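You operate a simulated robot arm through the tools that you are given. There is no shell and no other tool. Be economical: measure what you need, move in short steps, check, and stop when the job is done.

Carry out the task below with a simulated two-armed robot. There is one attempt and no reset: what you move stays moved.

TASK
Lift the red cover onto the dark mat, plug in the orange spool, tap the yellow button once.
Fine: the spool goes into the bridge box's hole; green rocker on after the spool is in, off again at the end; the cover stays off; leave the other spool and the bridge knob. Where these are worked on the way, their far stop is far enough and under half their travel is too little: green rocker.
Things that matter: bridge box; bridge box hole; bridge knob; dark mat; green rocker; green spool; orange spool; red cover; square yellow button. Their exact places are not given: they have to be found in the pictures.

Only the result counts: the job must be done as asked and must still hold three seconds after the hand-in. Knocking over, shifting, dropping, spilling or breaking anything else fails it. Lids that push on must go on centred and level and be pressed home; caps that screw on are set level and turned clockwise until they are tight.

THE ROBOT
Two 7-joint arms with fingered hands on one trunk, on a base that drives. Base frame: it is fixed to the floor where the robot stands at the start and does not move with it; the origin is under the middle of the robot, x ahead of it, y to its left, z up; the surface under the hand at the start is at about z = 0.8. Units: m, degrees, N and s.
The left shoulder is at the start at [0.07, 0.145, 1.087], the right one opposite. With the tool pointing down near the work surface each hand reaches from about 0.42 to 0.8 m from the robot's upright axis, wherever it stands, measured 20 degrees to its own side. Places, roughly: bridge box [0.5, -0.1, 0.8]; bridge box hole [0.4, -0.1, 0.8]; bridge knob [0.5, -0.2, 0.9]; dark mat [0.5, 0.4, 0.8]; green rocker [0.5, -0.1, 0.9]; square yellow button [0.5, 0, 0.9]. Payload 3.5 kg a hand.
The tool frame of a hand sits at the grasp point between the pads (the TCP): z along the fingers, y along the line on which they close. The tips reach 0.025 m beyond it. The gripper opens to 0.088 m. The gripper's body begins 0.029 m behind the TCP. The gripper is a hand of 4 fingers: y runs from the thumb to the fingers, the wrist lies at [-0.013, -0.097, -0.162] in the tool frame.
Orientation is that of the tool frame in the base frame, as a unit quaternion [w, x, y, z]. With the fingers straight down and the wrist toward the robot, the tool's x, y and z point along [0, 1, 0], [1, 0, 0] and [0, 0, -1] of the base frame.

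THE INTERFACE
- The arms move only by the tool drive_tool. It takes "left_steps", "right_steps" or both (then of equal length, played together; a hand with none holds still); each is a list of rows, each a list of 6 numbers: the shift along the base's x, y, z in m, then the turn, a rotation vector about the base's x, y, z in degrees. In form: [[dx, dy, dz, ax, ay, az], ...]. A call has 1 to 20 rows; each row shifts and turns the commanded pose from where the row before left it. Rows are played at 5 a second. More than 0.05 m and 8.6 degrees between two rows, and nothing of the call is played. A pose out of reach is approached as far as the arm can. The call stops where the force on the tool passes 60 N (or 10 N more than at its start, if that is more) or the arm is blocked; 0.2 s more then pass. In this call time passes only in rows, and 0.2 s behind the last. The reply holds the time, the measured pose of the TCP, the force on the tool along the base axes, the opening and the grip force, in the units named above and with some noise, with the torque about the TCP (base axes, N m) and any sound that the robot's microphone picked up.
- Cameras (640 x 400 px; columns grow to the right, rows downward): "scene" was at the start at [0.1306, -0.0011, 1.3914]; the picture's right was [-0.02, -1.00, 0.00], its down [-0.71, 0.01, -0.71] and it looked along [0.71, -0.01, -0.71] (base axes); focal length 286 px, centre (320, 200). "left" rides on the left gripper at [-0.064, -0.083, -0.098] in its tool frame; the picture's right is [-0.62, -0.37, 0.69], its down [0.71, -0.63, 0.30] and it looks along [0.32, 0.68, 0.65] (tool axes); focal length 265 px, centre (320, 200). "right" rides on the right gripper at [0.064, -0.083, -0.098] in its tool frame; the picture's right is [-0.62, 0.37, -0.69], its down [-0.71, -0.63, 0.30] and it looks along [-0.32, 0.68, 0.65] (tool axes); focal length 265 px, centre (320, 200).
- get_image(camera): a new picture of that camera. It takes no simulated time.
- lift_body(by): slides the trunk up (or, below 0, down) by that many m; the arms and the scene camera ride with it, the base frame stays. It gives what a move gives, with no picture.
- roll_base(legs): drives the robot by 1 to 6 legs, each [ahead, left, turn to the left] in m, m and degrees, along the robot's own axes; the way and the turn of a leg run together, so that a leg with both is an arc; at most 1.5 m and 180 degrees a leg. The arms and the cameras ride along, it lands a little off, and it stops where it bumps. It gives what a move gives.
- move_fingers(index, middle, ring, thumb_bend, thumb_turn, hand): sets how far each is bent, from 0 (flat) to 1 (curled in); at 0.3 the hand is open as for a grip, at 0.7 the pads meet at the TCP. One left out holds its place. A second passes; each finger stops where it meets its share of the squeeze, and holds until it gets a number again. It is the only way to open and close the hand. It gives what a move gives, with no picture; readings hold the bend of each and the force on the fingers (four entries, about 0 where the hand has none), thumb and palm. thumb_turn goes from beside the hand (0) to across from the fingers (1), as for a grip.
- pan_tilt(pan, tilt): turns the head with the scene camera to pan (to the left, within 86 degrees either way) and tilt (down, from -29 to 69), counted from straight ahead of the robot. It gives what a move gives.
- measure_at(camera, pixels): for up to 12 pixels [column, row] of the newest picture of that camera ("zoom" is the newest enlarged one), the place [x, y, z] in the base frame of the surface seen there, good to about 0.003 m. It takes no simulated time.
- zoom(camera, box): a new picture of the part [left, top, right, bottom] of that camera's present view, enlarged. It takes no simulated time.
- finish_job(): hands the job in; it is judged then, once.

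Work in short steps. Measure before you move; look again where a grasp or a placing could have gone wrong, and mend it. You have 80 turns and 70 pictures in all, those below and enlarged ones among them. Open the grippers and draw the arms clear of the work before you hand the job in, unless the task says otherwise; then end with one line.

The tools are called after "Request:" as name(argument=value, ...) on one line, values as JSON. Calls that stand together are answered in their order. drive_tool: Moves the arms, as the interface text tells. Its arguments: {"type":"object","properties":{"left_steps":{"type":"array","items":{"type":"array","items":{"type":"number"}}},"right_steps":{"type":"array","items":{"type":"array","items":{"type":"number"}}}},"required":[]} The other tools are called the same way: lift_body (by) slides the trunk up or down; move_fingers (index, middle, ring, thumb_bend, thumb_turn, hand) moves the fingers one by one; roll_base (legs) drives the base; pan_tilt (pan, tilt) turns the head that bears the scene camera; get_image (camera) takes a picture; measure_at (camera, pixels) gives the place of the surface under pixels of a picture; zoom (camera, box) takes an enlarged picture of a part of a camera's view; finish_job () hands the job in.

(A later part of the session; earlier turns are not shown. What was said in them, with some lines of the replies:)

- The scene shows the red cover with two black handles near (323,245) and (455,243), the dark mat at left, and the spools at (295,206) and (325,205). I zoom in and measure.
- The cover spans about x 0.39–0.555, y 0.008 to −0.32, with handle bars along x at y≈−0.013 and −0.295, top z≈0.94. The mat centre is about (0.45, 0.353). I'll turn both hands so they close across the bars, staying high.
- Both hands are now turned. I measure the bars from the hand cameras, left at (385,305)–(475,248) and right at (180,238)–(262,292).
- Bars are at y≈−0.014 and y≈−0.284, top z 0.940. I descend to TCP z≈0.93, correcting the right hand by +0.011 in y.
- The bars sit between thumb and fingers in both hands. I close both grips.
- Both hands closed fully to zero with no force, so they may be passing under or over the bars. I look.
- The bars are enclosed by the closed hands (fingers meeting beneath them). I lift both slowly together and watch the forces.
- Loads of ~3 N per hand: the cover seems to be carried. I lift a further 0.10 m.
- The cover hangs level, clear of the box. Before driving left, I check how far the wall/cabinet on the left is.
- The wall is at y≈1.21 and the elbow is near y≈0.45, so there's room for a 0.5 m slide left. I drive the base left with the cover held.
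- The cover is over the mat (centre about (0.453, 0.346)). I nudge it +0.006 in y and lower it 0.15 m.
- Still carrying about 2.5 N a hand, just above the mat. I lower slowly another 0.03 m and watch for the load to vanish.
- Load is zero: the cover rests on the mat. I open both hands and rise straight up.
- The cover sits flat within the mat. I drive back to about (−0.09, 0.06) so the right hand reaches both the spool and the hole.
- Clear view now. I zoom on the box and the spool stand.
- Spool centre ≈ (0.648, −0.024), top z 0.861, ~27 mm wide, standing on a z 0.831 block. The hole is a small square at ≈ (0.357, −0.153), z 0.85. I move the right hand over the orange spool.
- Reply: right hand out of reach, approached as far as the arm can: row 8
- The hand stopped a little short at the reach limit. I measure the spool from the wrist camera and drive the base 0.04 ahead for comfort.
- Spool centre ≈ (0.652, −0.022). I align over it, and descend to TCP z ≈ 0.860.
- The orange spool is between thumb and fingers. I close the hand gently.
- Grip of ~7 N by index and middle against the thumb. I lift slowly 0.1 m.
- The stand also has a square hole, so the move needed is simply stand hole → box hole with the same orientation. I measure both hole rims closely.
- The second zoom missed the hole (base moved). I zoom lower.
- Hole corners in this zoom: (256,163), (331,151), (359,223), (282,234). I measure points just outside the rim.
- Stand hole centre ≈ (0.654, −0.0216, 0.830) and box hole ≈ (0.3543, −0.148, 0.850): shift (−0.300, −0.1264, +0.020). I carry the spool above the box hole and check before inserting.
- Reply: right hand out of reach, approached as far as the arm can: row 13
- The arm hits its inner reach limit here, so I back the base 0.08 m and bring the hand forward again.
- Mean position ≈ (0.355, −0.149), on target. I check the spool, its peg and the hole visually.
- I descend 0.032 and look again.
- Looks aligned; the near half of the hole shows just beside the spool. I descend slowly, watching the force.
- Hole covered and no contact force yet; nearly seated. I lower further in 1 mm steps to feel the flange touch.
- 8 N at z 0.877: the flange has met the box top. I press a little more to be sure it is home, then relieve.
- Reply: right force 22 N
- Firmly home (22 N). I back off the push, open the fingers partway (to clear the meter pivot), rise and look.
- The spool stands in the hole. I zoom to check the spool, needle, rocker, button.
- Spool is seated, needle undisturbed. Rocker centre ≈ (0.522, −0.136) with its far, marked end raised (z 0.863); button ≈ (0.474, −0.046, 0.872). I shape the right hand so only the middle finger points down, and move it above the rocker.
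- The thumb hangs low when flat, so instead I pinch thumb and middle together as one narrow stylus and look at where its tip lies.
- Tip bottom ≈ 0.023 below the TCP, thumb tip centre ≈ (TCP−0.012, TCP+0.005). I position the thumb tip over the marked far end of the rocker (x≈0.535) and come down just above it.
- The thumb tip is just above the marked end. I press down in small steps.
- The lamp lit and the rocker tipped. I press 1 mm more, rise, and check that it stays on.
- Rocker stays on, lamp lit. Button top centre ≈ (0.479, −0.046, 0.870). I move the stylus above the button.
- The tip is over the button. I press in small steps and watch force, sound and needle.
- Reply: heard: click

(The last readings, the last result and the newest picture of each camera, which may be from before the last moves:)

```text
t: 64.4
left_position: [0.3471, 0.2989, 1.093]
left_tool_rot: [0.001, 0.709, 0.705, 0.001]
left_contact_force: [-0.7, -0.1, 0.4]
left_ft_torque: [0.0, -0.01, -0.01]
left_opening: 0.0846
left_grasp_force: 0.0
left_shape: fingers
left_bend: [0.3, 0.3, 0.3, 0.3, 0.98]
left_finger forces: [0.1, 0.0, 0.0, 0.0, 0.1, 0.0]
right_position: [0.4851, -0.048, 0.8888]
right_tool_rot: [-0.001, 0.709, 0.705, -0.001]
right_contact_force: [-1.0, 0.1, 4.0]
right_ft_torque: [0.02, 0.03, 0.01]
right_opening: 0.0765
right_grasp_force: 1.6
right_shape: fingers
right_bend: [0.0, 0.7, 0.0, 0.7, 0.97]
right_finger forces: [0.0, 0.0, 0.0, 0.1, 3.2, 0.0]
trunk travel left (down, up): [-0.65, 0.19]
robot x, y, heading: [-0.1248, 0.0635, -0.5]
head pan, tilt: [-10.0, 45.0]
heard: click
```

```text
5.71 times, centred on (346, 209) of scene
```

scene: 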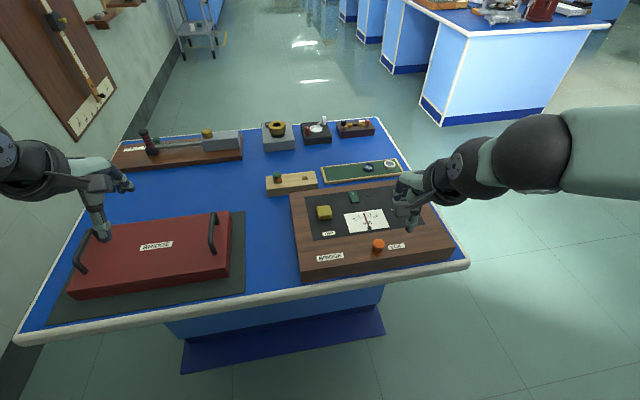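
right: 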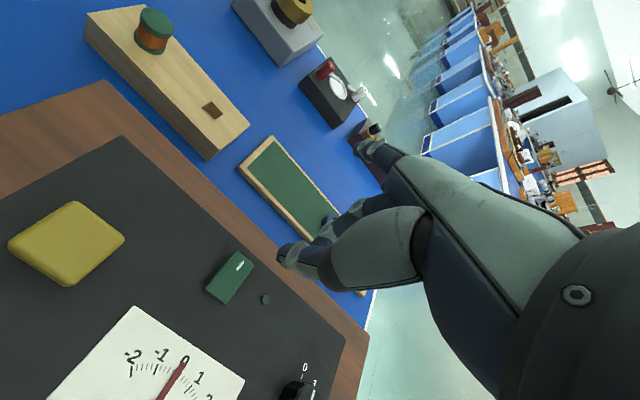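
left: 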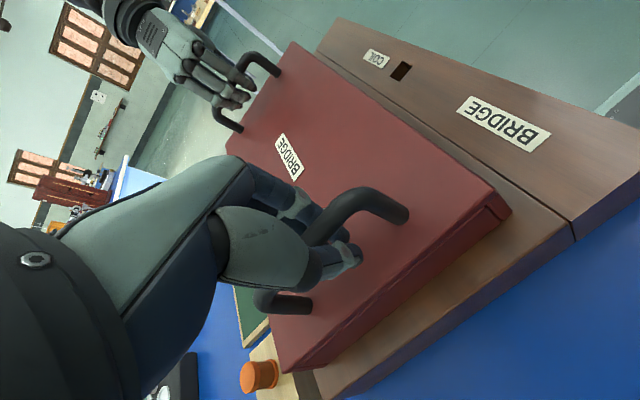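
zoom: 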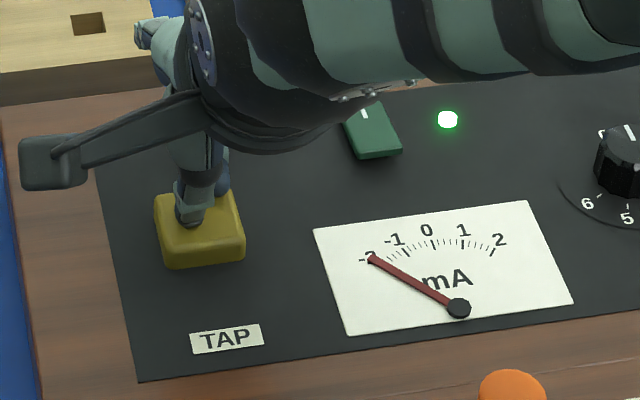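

A click was heard and the needle swung to −2, so the button is pressed. I release straight up, then check.

Request:
drive_tool(right_steps=[[0, 0, 0.01, 0, 0, 0], [0, 0, 0.02, 0, 0, 0], [0, 0, 0.02, 0, 0, 0], [0, 0, 0, 0, 0, 0]])

Request:
zoom(camera="scene", box=[290, 174, 402, 244])

```text
t: 65.4
left_position: [0.3477, 0.2993, 1.0917]
left_tool_rot: [0.0, 0.709, 0.705, 0.0]
left_contact_force: [-0.1, -0.6, -0.2]
left_ft_torque: [0.0, 0.01, -0.01]
left_opening: 0.0845
left_grasp_force: 0.1
left_shape: fingers
left_bend: [0.3, 0.3, 0.3, 0.3, 0.98]
left_finger forces: [0.0, 0.0, 0.1, 0.1, 0.0, 0.0]
right_position: [0.4852, -0.0508, 0.9385]
right_tool_rot: [0.0, 0.709, 0.705, -0.001]
right_contact_force: [-0.7, 0.2, -0.3]
right_ft_torque: [0.04, -0.03, -0.01]
right_opening: 0.0766
right_grasp_force: 0.0
right_shape: fingers
right_bend: [0.0, 0.7, 0.0, 0.7, 0.97]
right_finger forces: [0.0, 0.0, 0.0, 0.0, 0.0, 0.0]
trunk travel left (down, up): [-0.65, 0.19]
robot x, y, heading: [-0.1267, 0.0657, -0.3]
head pan, tilt: [-10.0, 45.0]
```

```text
5.71 times, centred on (346, 209) of scene
```

zoom: 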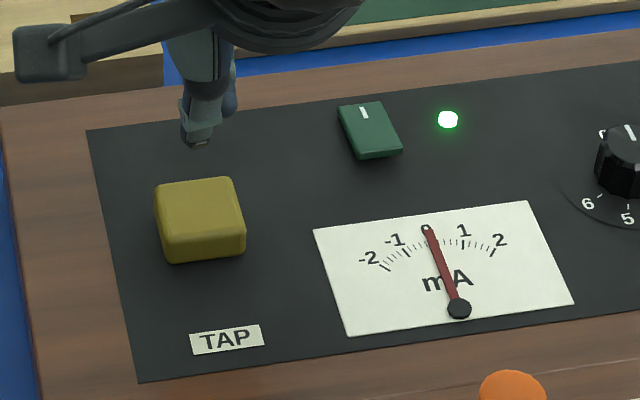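

The needle returned to 0: one clean tap. Now I move above the near end of the rocker to switch it off.

Request:
drive_tool(right_steps=[[0.0115, -0.0307, 0, 0, 0, 0], [0.0115, -0.0307, 0, 0, 0, 0], [0.0115, -0.0307, 0, 0, 0, 0], [0, 0, -0.02, 0, 0, 0], [0, 0, -0.02, 0, 0, 0], [0, 0, 0, 0, 0, 0]])

Request:
zoom(camera="scene", box=[322, 174, 386, 214])

Request:
zoom(camera="right", box=[200, 190, 360, 310])

```text
t: 66.8
left_position: [0.3469, 0.2979, 1.0923]
left_tool_rot: [0.0, 0.71, 0.705, 0.001]
left_contact_force: [-0.5, 0.9, 0.0]
left_ft_torque: [-0.01, 0.01, 0.0]
left_opening: 0.0845
left_grasp_force: 0.0
left_shape: fingers
left_bend: [0.3, 0.3, 0.3, 0.3, 0.98]
left_finger forces: [0.0, 0.0, 0.0, 0.1, 0.0, 0.0]
right_position: [0.5184, -0.1398, 0.8988]
right_tool_rot: [0.0, 0.709, 0.705, 0.0]
right_contact_force: [-0.6, 0.3, -0.8]
right_ft_torque: [-0.01, 0.01, -0.02]
right_opening: 0.0766
right_grasp_force: 0.1
right_shape: fingers
right_bend: [0.0, 0.7, 0.0, 0.7, 0.97]
right_finger forces: [0.0, 0.0, 0.1, 0.1, 0.0, 0.0]
trunk travel left (down, up): [-0.65, 0.19]
robot x, y, heading: [-0.1261, 0.0646, -0.4]
head pan, tilt: [-10.0, 45.0]
```

```text
10.00 times, centred on (354, 194) of scene
```

zoom: 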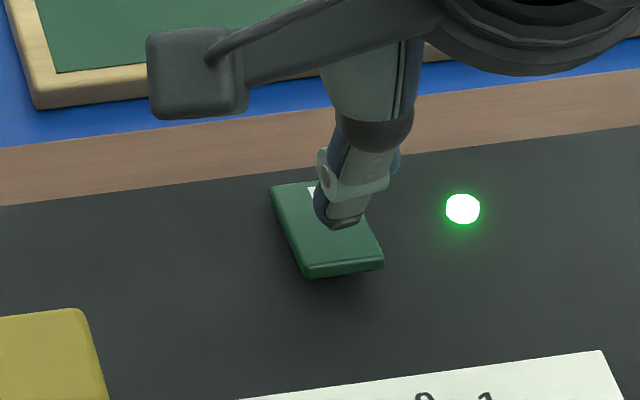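

```text
3.33 times, centred on (280, 250) of right
```

zoom: 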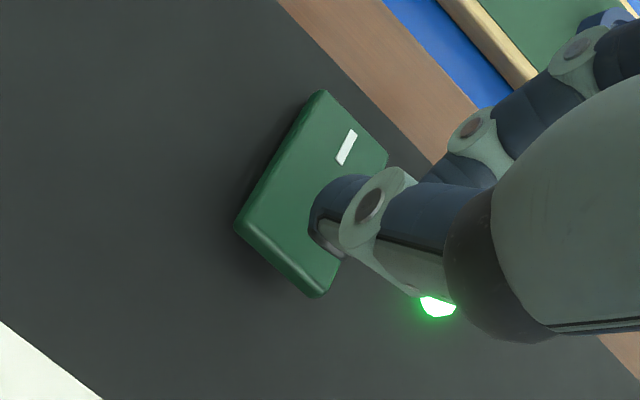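

The tip heads for the near end of the rocker. I press down in small steps, 2 mm nearer.

Request:
drive_tool(right_steps=[[-0.002, 0, -0.003, 0, 0, 0], [0, 0, -0.004, 0, 0, 0], [0, 0, -0.003, 0, 0, 0], [0, 0, -0.003, 0, 0, 0], [0, 0, -0.0025, 0, 0, 0], [0, 0, 0, 0, 0, 0]])

Request:
zoom(camera="scene", box=[322, 174, 386, 214])

```text
t: 68.2
left_position: [0.3469, 0.2983, 1.0913]
left_tool_rot: [0.0, 0.709, 0.706, 0.001]
left_contact_force: [-0.7, -0.4, 0.5]
left_ft_torque: [0.01, -0.02, -0.03]
left_opening: 0.0844
left_grasp_force: 0.1
left_shape: fingers
left_bend: [0.3, 0.3, 0.3, 0.3, 0.98]
left_finger forces: [0.0, 0.0, 0.0, 0.1, 0.0, 0.0]
right_position: [0.5149, -0.1398, 0.8837]
right_tool_rot: [0.0, 0.709, 0.705, 0.0]
right_contact_force: [0.9, 0.6, 2.2]
right_ft_torque: [0.01, 0.01, -0.05]
right_opening: 0.0766
right_grasp_force: 0.5
right_shape: fingers
right_bend: [0.0, 0.7, 0.0, 0.7, 0.97]
right_finger forces: [0.0, 1.1, 0.0, 0.1, 0.0, 0.0]
trunk travel left (down, up): [-0.65, 0.19]
robot x, y, heading: [-0.1242, 0.0667, -0.6]
head pan, tilt: [-10.0, 45.0]
```

```text
10.00 times, centred on (354, 194) of scene
```

zoom: 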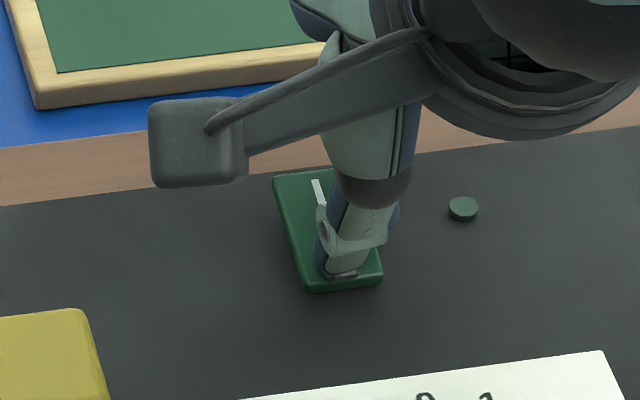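

The lamp is off. I rise and draw the right arm back, then check everything.

Request:
drive_tool(right_steps=[[0, 0, 0.01, 0, 0, 0], [0, 0, 0.03, 0, 0, 0], [0, 0, 0.04, 0, 0, 0], [0, 0, 0.04, 0, 0, 0], [0, 0, 0.03, 0, 0, 0], [-0.03, -0.03, 0.01, 0, 0, 0], [-0.03, -0.03, 0.01, 0, 0, 0], [-0.03, -0.03, 0, 0, 0, 0], [-0.03, -0.03, 0, 0, 0, 0], [0, -0.03, 0, 0, 0, 0], [0, -0.03, 0, 0, 0, 0]])

Request:
move_fingers(hand="right", index=0.3, middle=0.3, ring=0.3, thumb_bend=0.3)

Request:
get_image(camera="scene")

Request:
zoom(camera="scene", box=[280, 170, 440, 270])

```text
t: 70.6
left_position: [0.3467, 0.2968, 1.0926]
left_tool_rot: [-0.001, 0.709, 0.705, 0.001]
left_contact_force: [-0.4, 0.3, -0.5]
left_ft_torque: [0.02, -0.02, -0.01]
left_opening: 0.0846
left_grasp_force: 0.1
left_shape: fingers
left_bend: [0.3, 0.3, 0.3, 0.3, 0.98]
left_finger forces: [0.1, 0.0, 0.1, 0.0, 0.0, 0.0]
right_position: [0.3949, -0.3213, 1.049]
right_tool_rot: [-0.001, 0.708, 0.706, -0.001]
right_contact_force: [-0.3, -0.4, -0.4]
right_ft_torque: [0.01, 0.0, 0.0]
right_opening: 0.0768
right_grasp_force: 0.1
right_shape: fingers
right_bend: [0.0, 0.7, 0.0, 0.7, 0.97]
right_finger forces: [0.2, 0.0, 0.1, 0.1, 0.0, 0.0]
trunk travel left (down, up): [-0.65, 0.19]
robot x, y, heading: [-0.1252, 0.07, -0.4]
head pan, tilt: [-10.0, 45.0]
```

```text
t: 71.6
left_position: [0.3463, 0.2982, 1.0911]
left_tool_rot: [0.0, 0.709, 0.705, 0.0]
left_contact_force: [0.5, -0.4, 0.5]
left_ft_torque: [-0.01, -0.02, -0.01]
left_opening: 0.0845
left_grasp_force: 0.0
left_shape: fingers
left_bend: [0.3, 0.3, 0.3, 0.3, 0.98]
left_finger forces: [0.0, 0.1, 0.0, 0.0, 0.0, 0.0]
right_position: [0.3948, -0.3204, 1.0496]
right_tool_rot: [0.0, 0.709, 0.706, -0.001]
right_contact_force: [0.8, 0.1, 0.3]
right_ft_torque: [-0.01, -0.03, -0.02]
right_opening: 0.0847
right_grasp_force: 0.1
right_shape: fingers
right_bend: [0.3, 0.3, 0.3, 0.3, 0.97]
right_finger forces: [0.0, 0.0, 0.0, 0.0, 0.0, 0.0]
trunk travel left (down, up): [-0.65, 0.19]
robot x, y, heading: [-0.1211, 0.0655, -0.3]
head pan, tilt: [-10.0, 45.0]
```

```text
14 pictures are left
```

scene: 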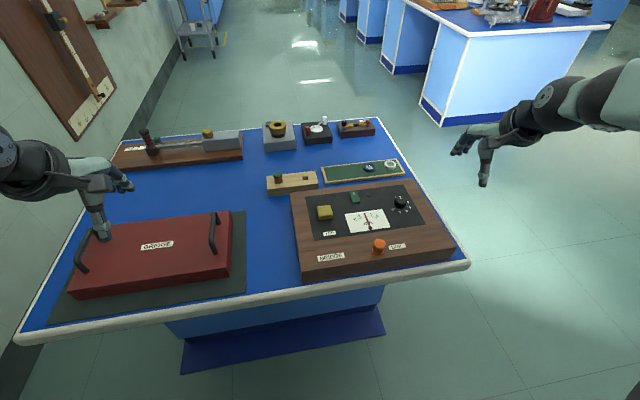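

```text
4.00 times, centred on (360, 220) of scene
```

zoom: 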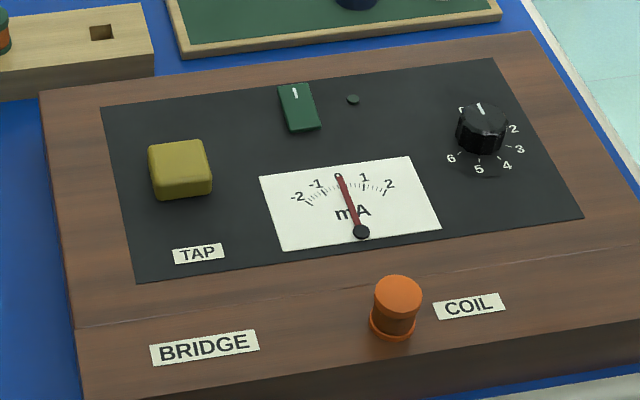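

Rocker off, lamp out, knob at 0, cover on the mat. Last check: spool height and seating.

Request:
zoom(camera="scene", box=[360, 233, 400, 258])

Request:
measure_at(camera="zoom", pixels=[[312, 125], [250, 120], [370, 120], [310, 80], [310, 160], [300, 270]])

```text
16.00 times, centred on (380, 246) of scene
```

zoom: 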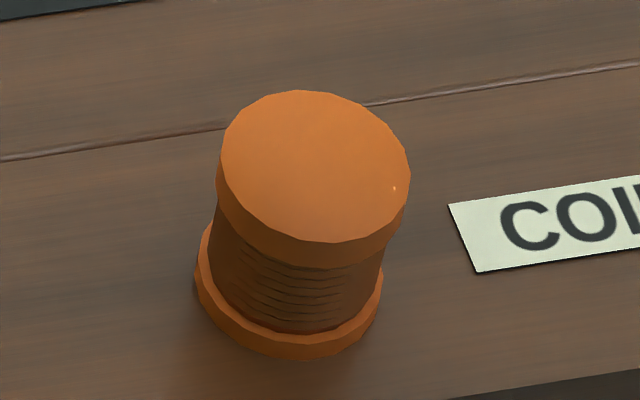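

```text
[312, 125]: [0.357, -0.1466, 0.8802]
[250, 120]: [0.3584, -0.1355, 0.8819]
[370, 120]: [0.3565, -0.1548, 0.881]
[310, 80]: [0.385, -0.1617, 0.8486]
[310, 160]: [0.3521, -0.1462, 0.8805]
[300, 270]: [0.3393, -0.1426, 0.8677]
```

The spool is seated level (top z ≈ 0.881 = box top + 0.030), all else undisturbed, both hands open and clear. I hand in.

Request:
finish_job()

```text
The job is handed in.
```

The job is handed in: the red cover is on the dark mat, and the orange spool is plugged into the bridge box hole. I switched the green rocker on, tapped the yellow button once (one click, and the needle swung and returned to 0), then switched the rocker off. The green spool and the bridge knob were not touched.
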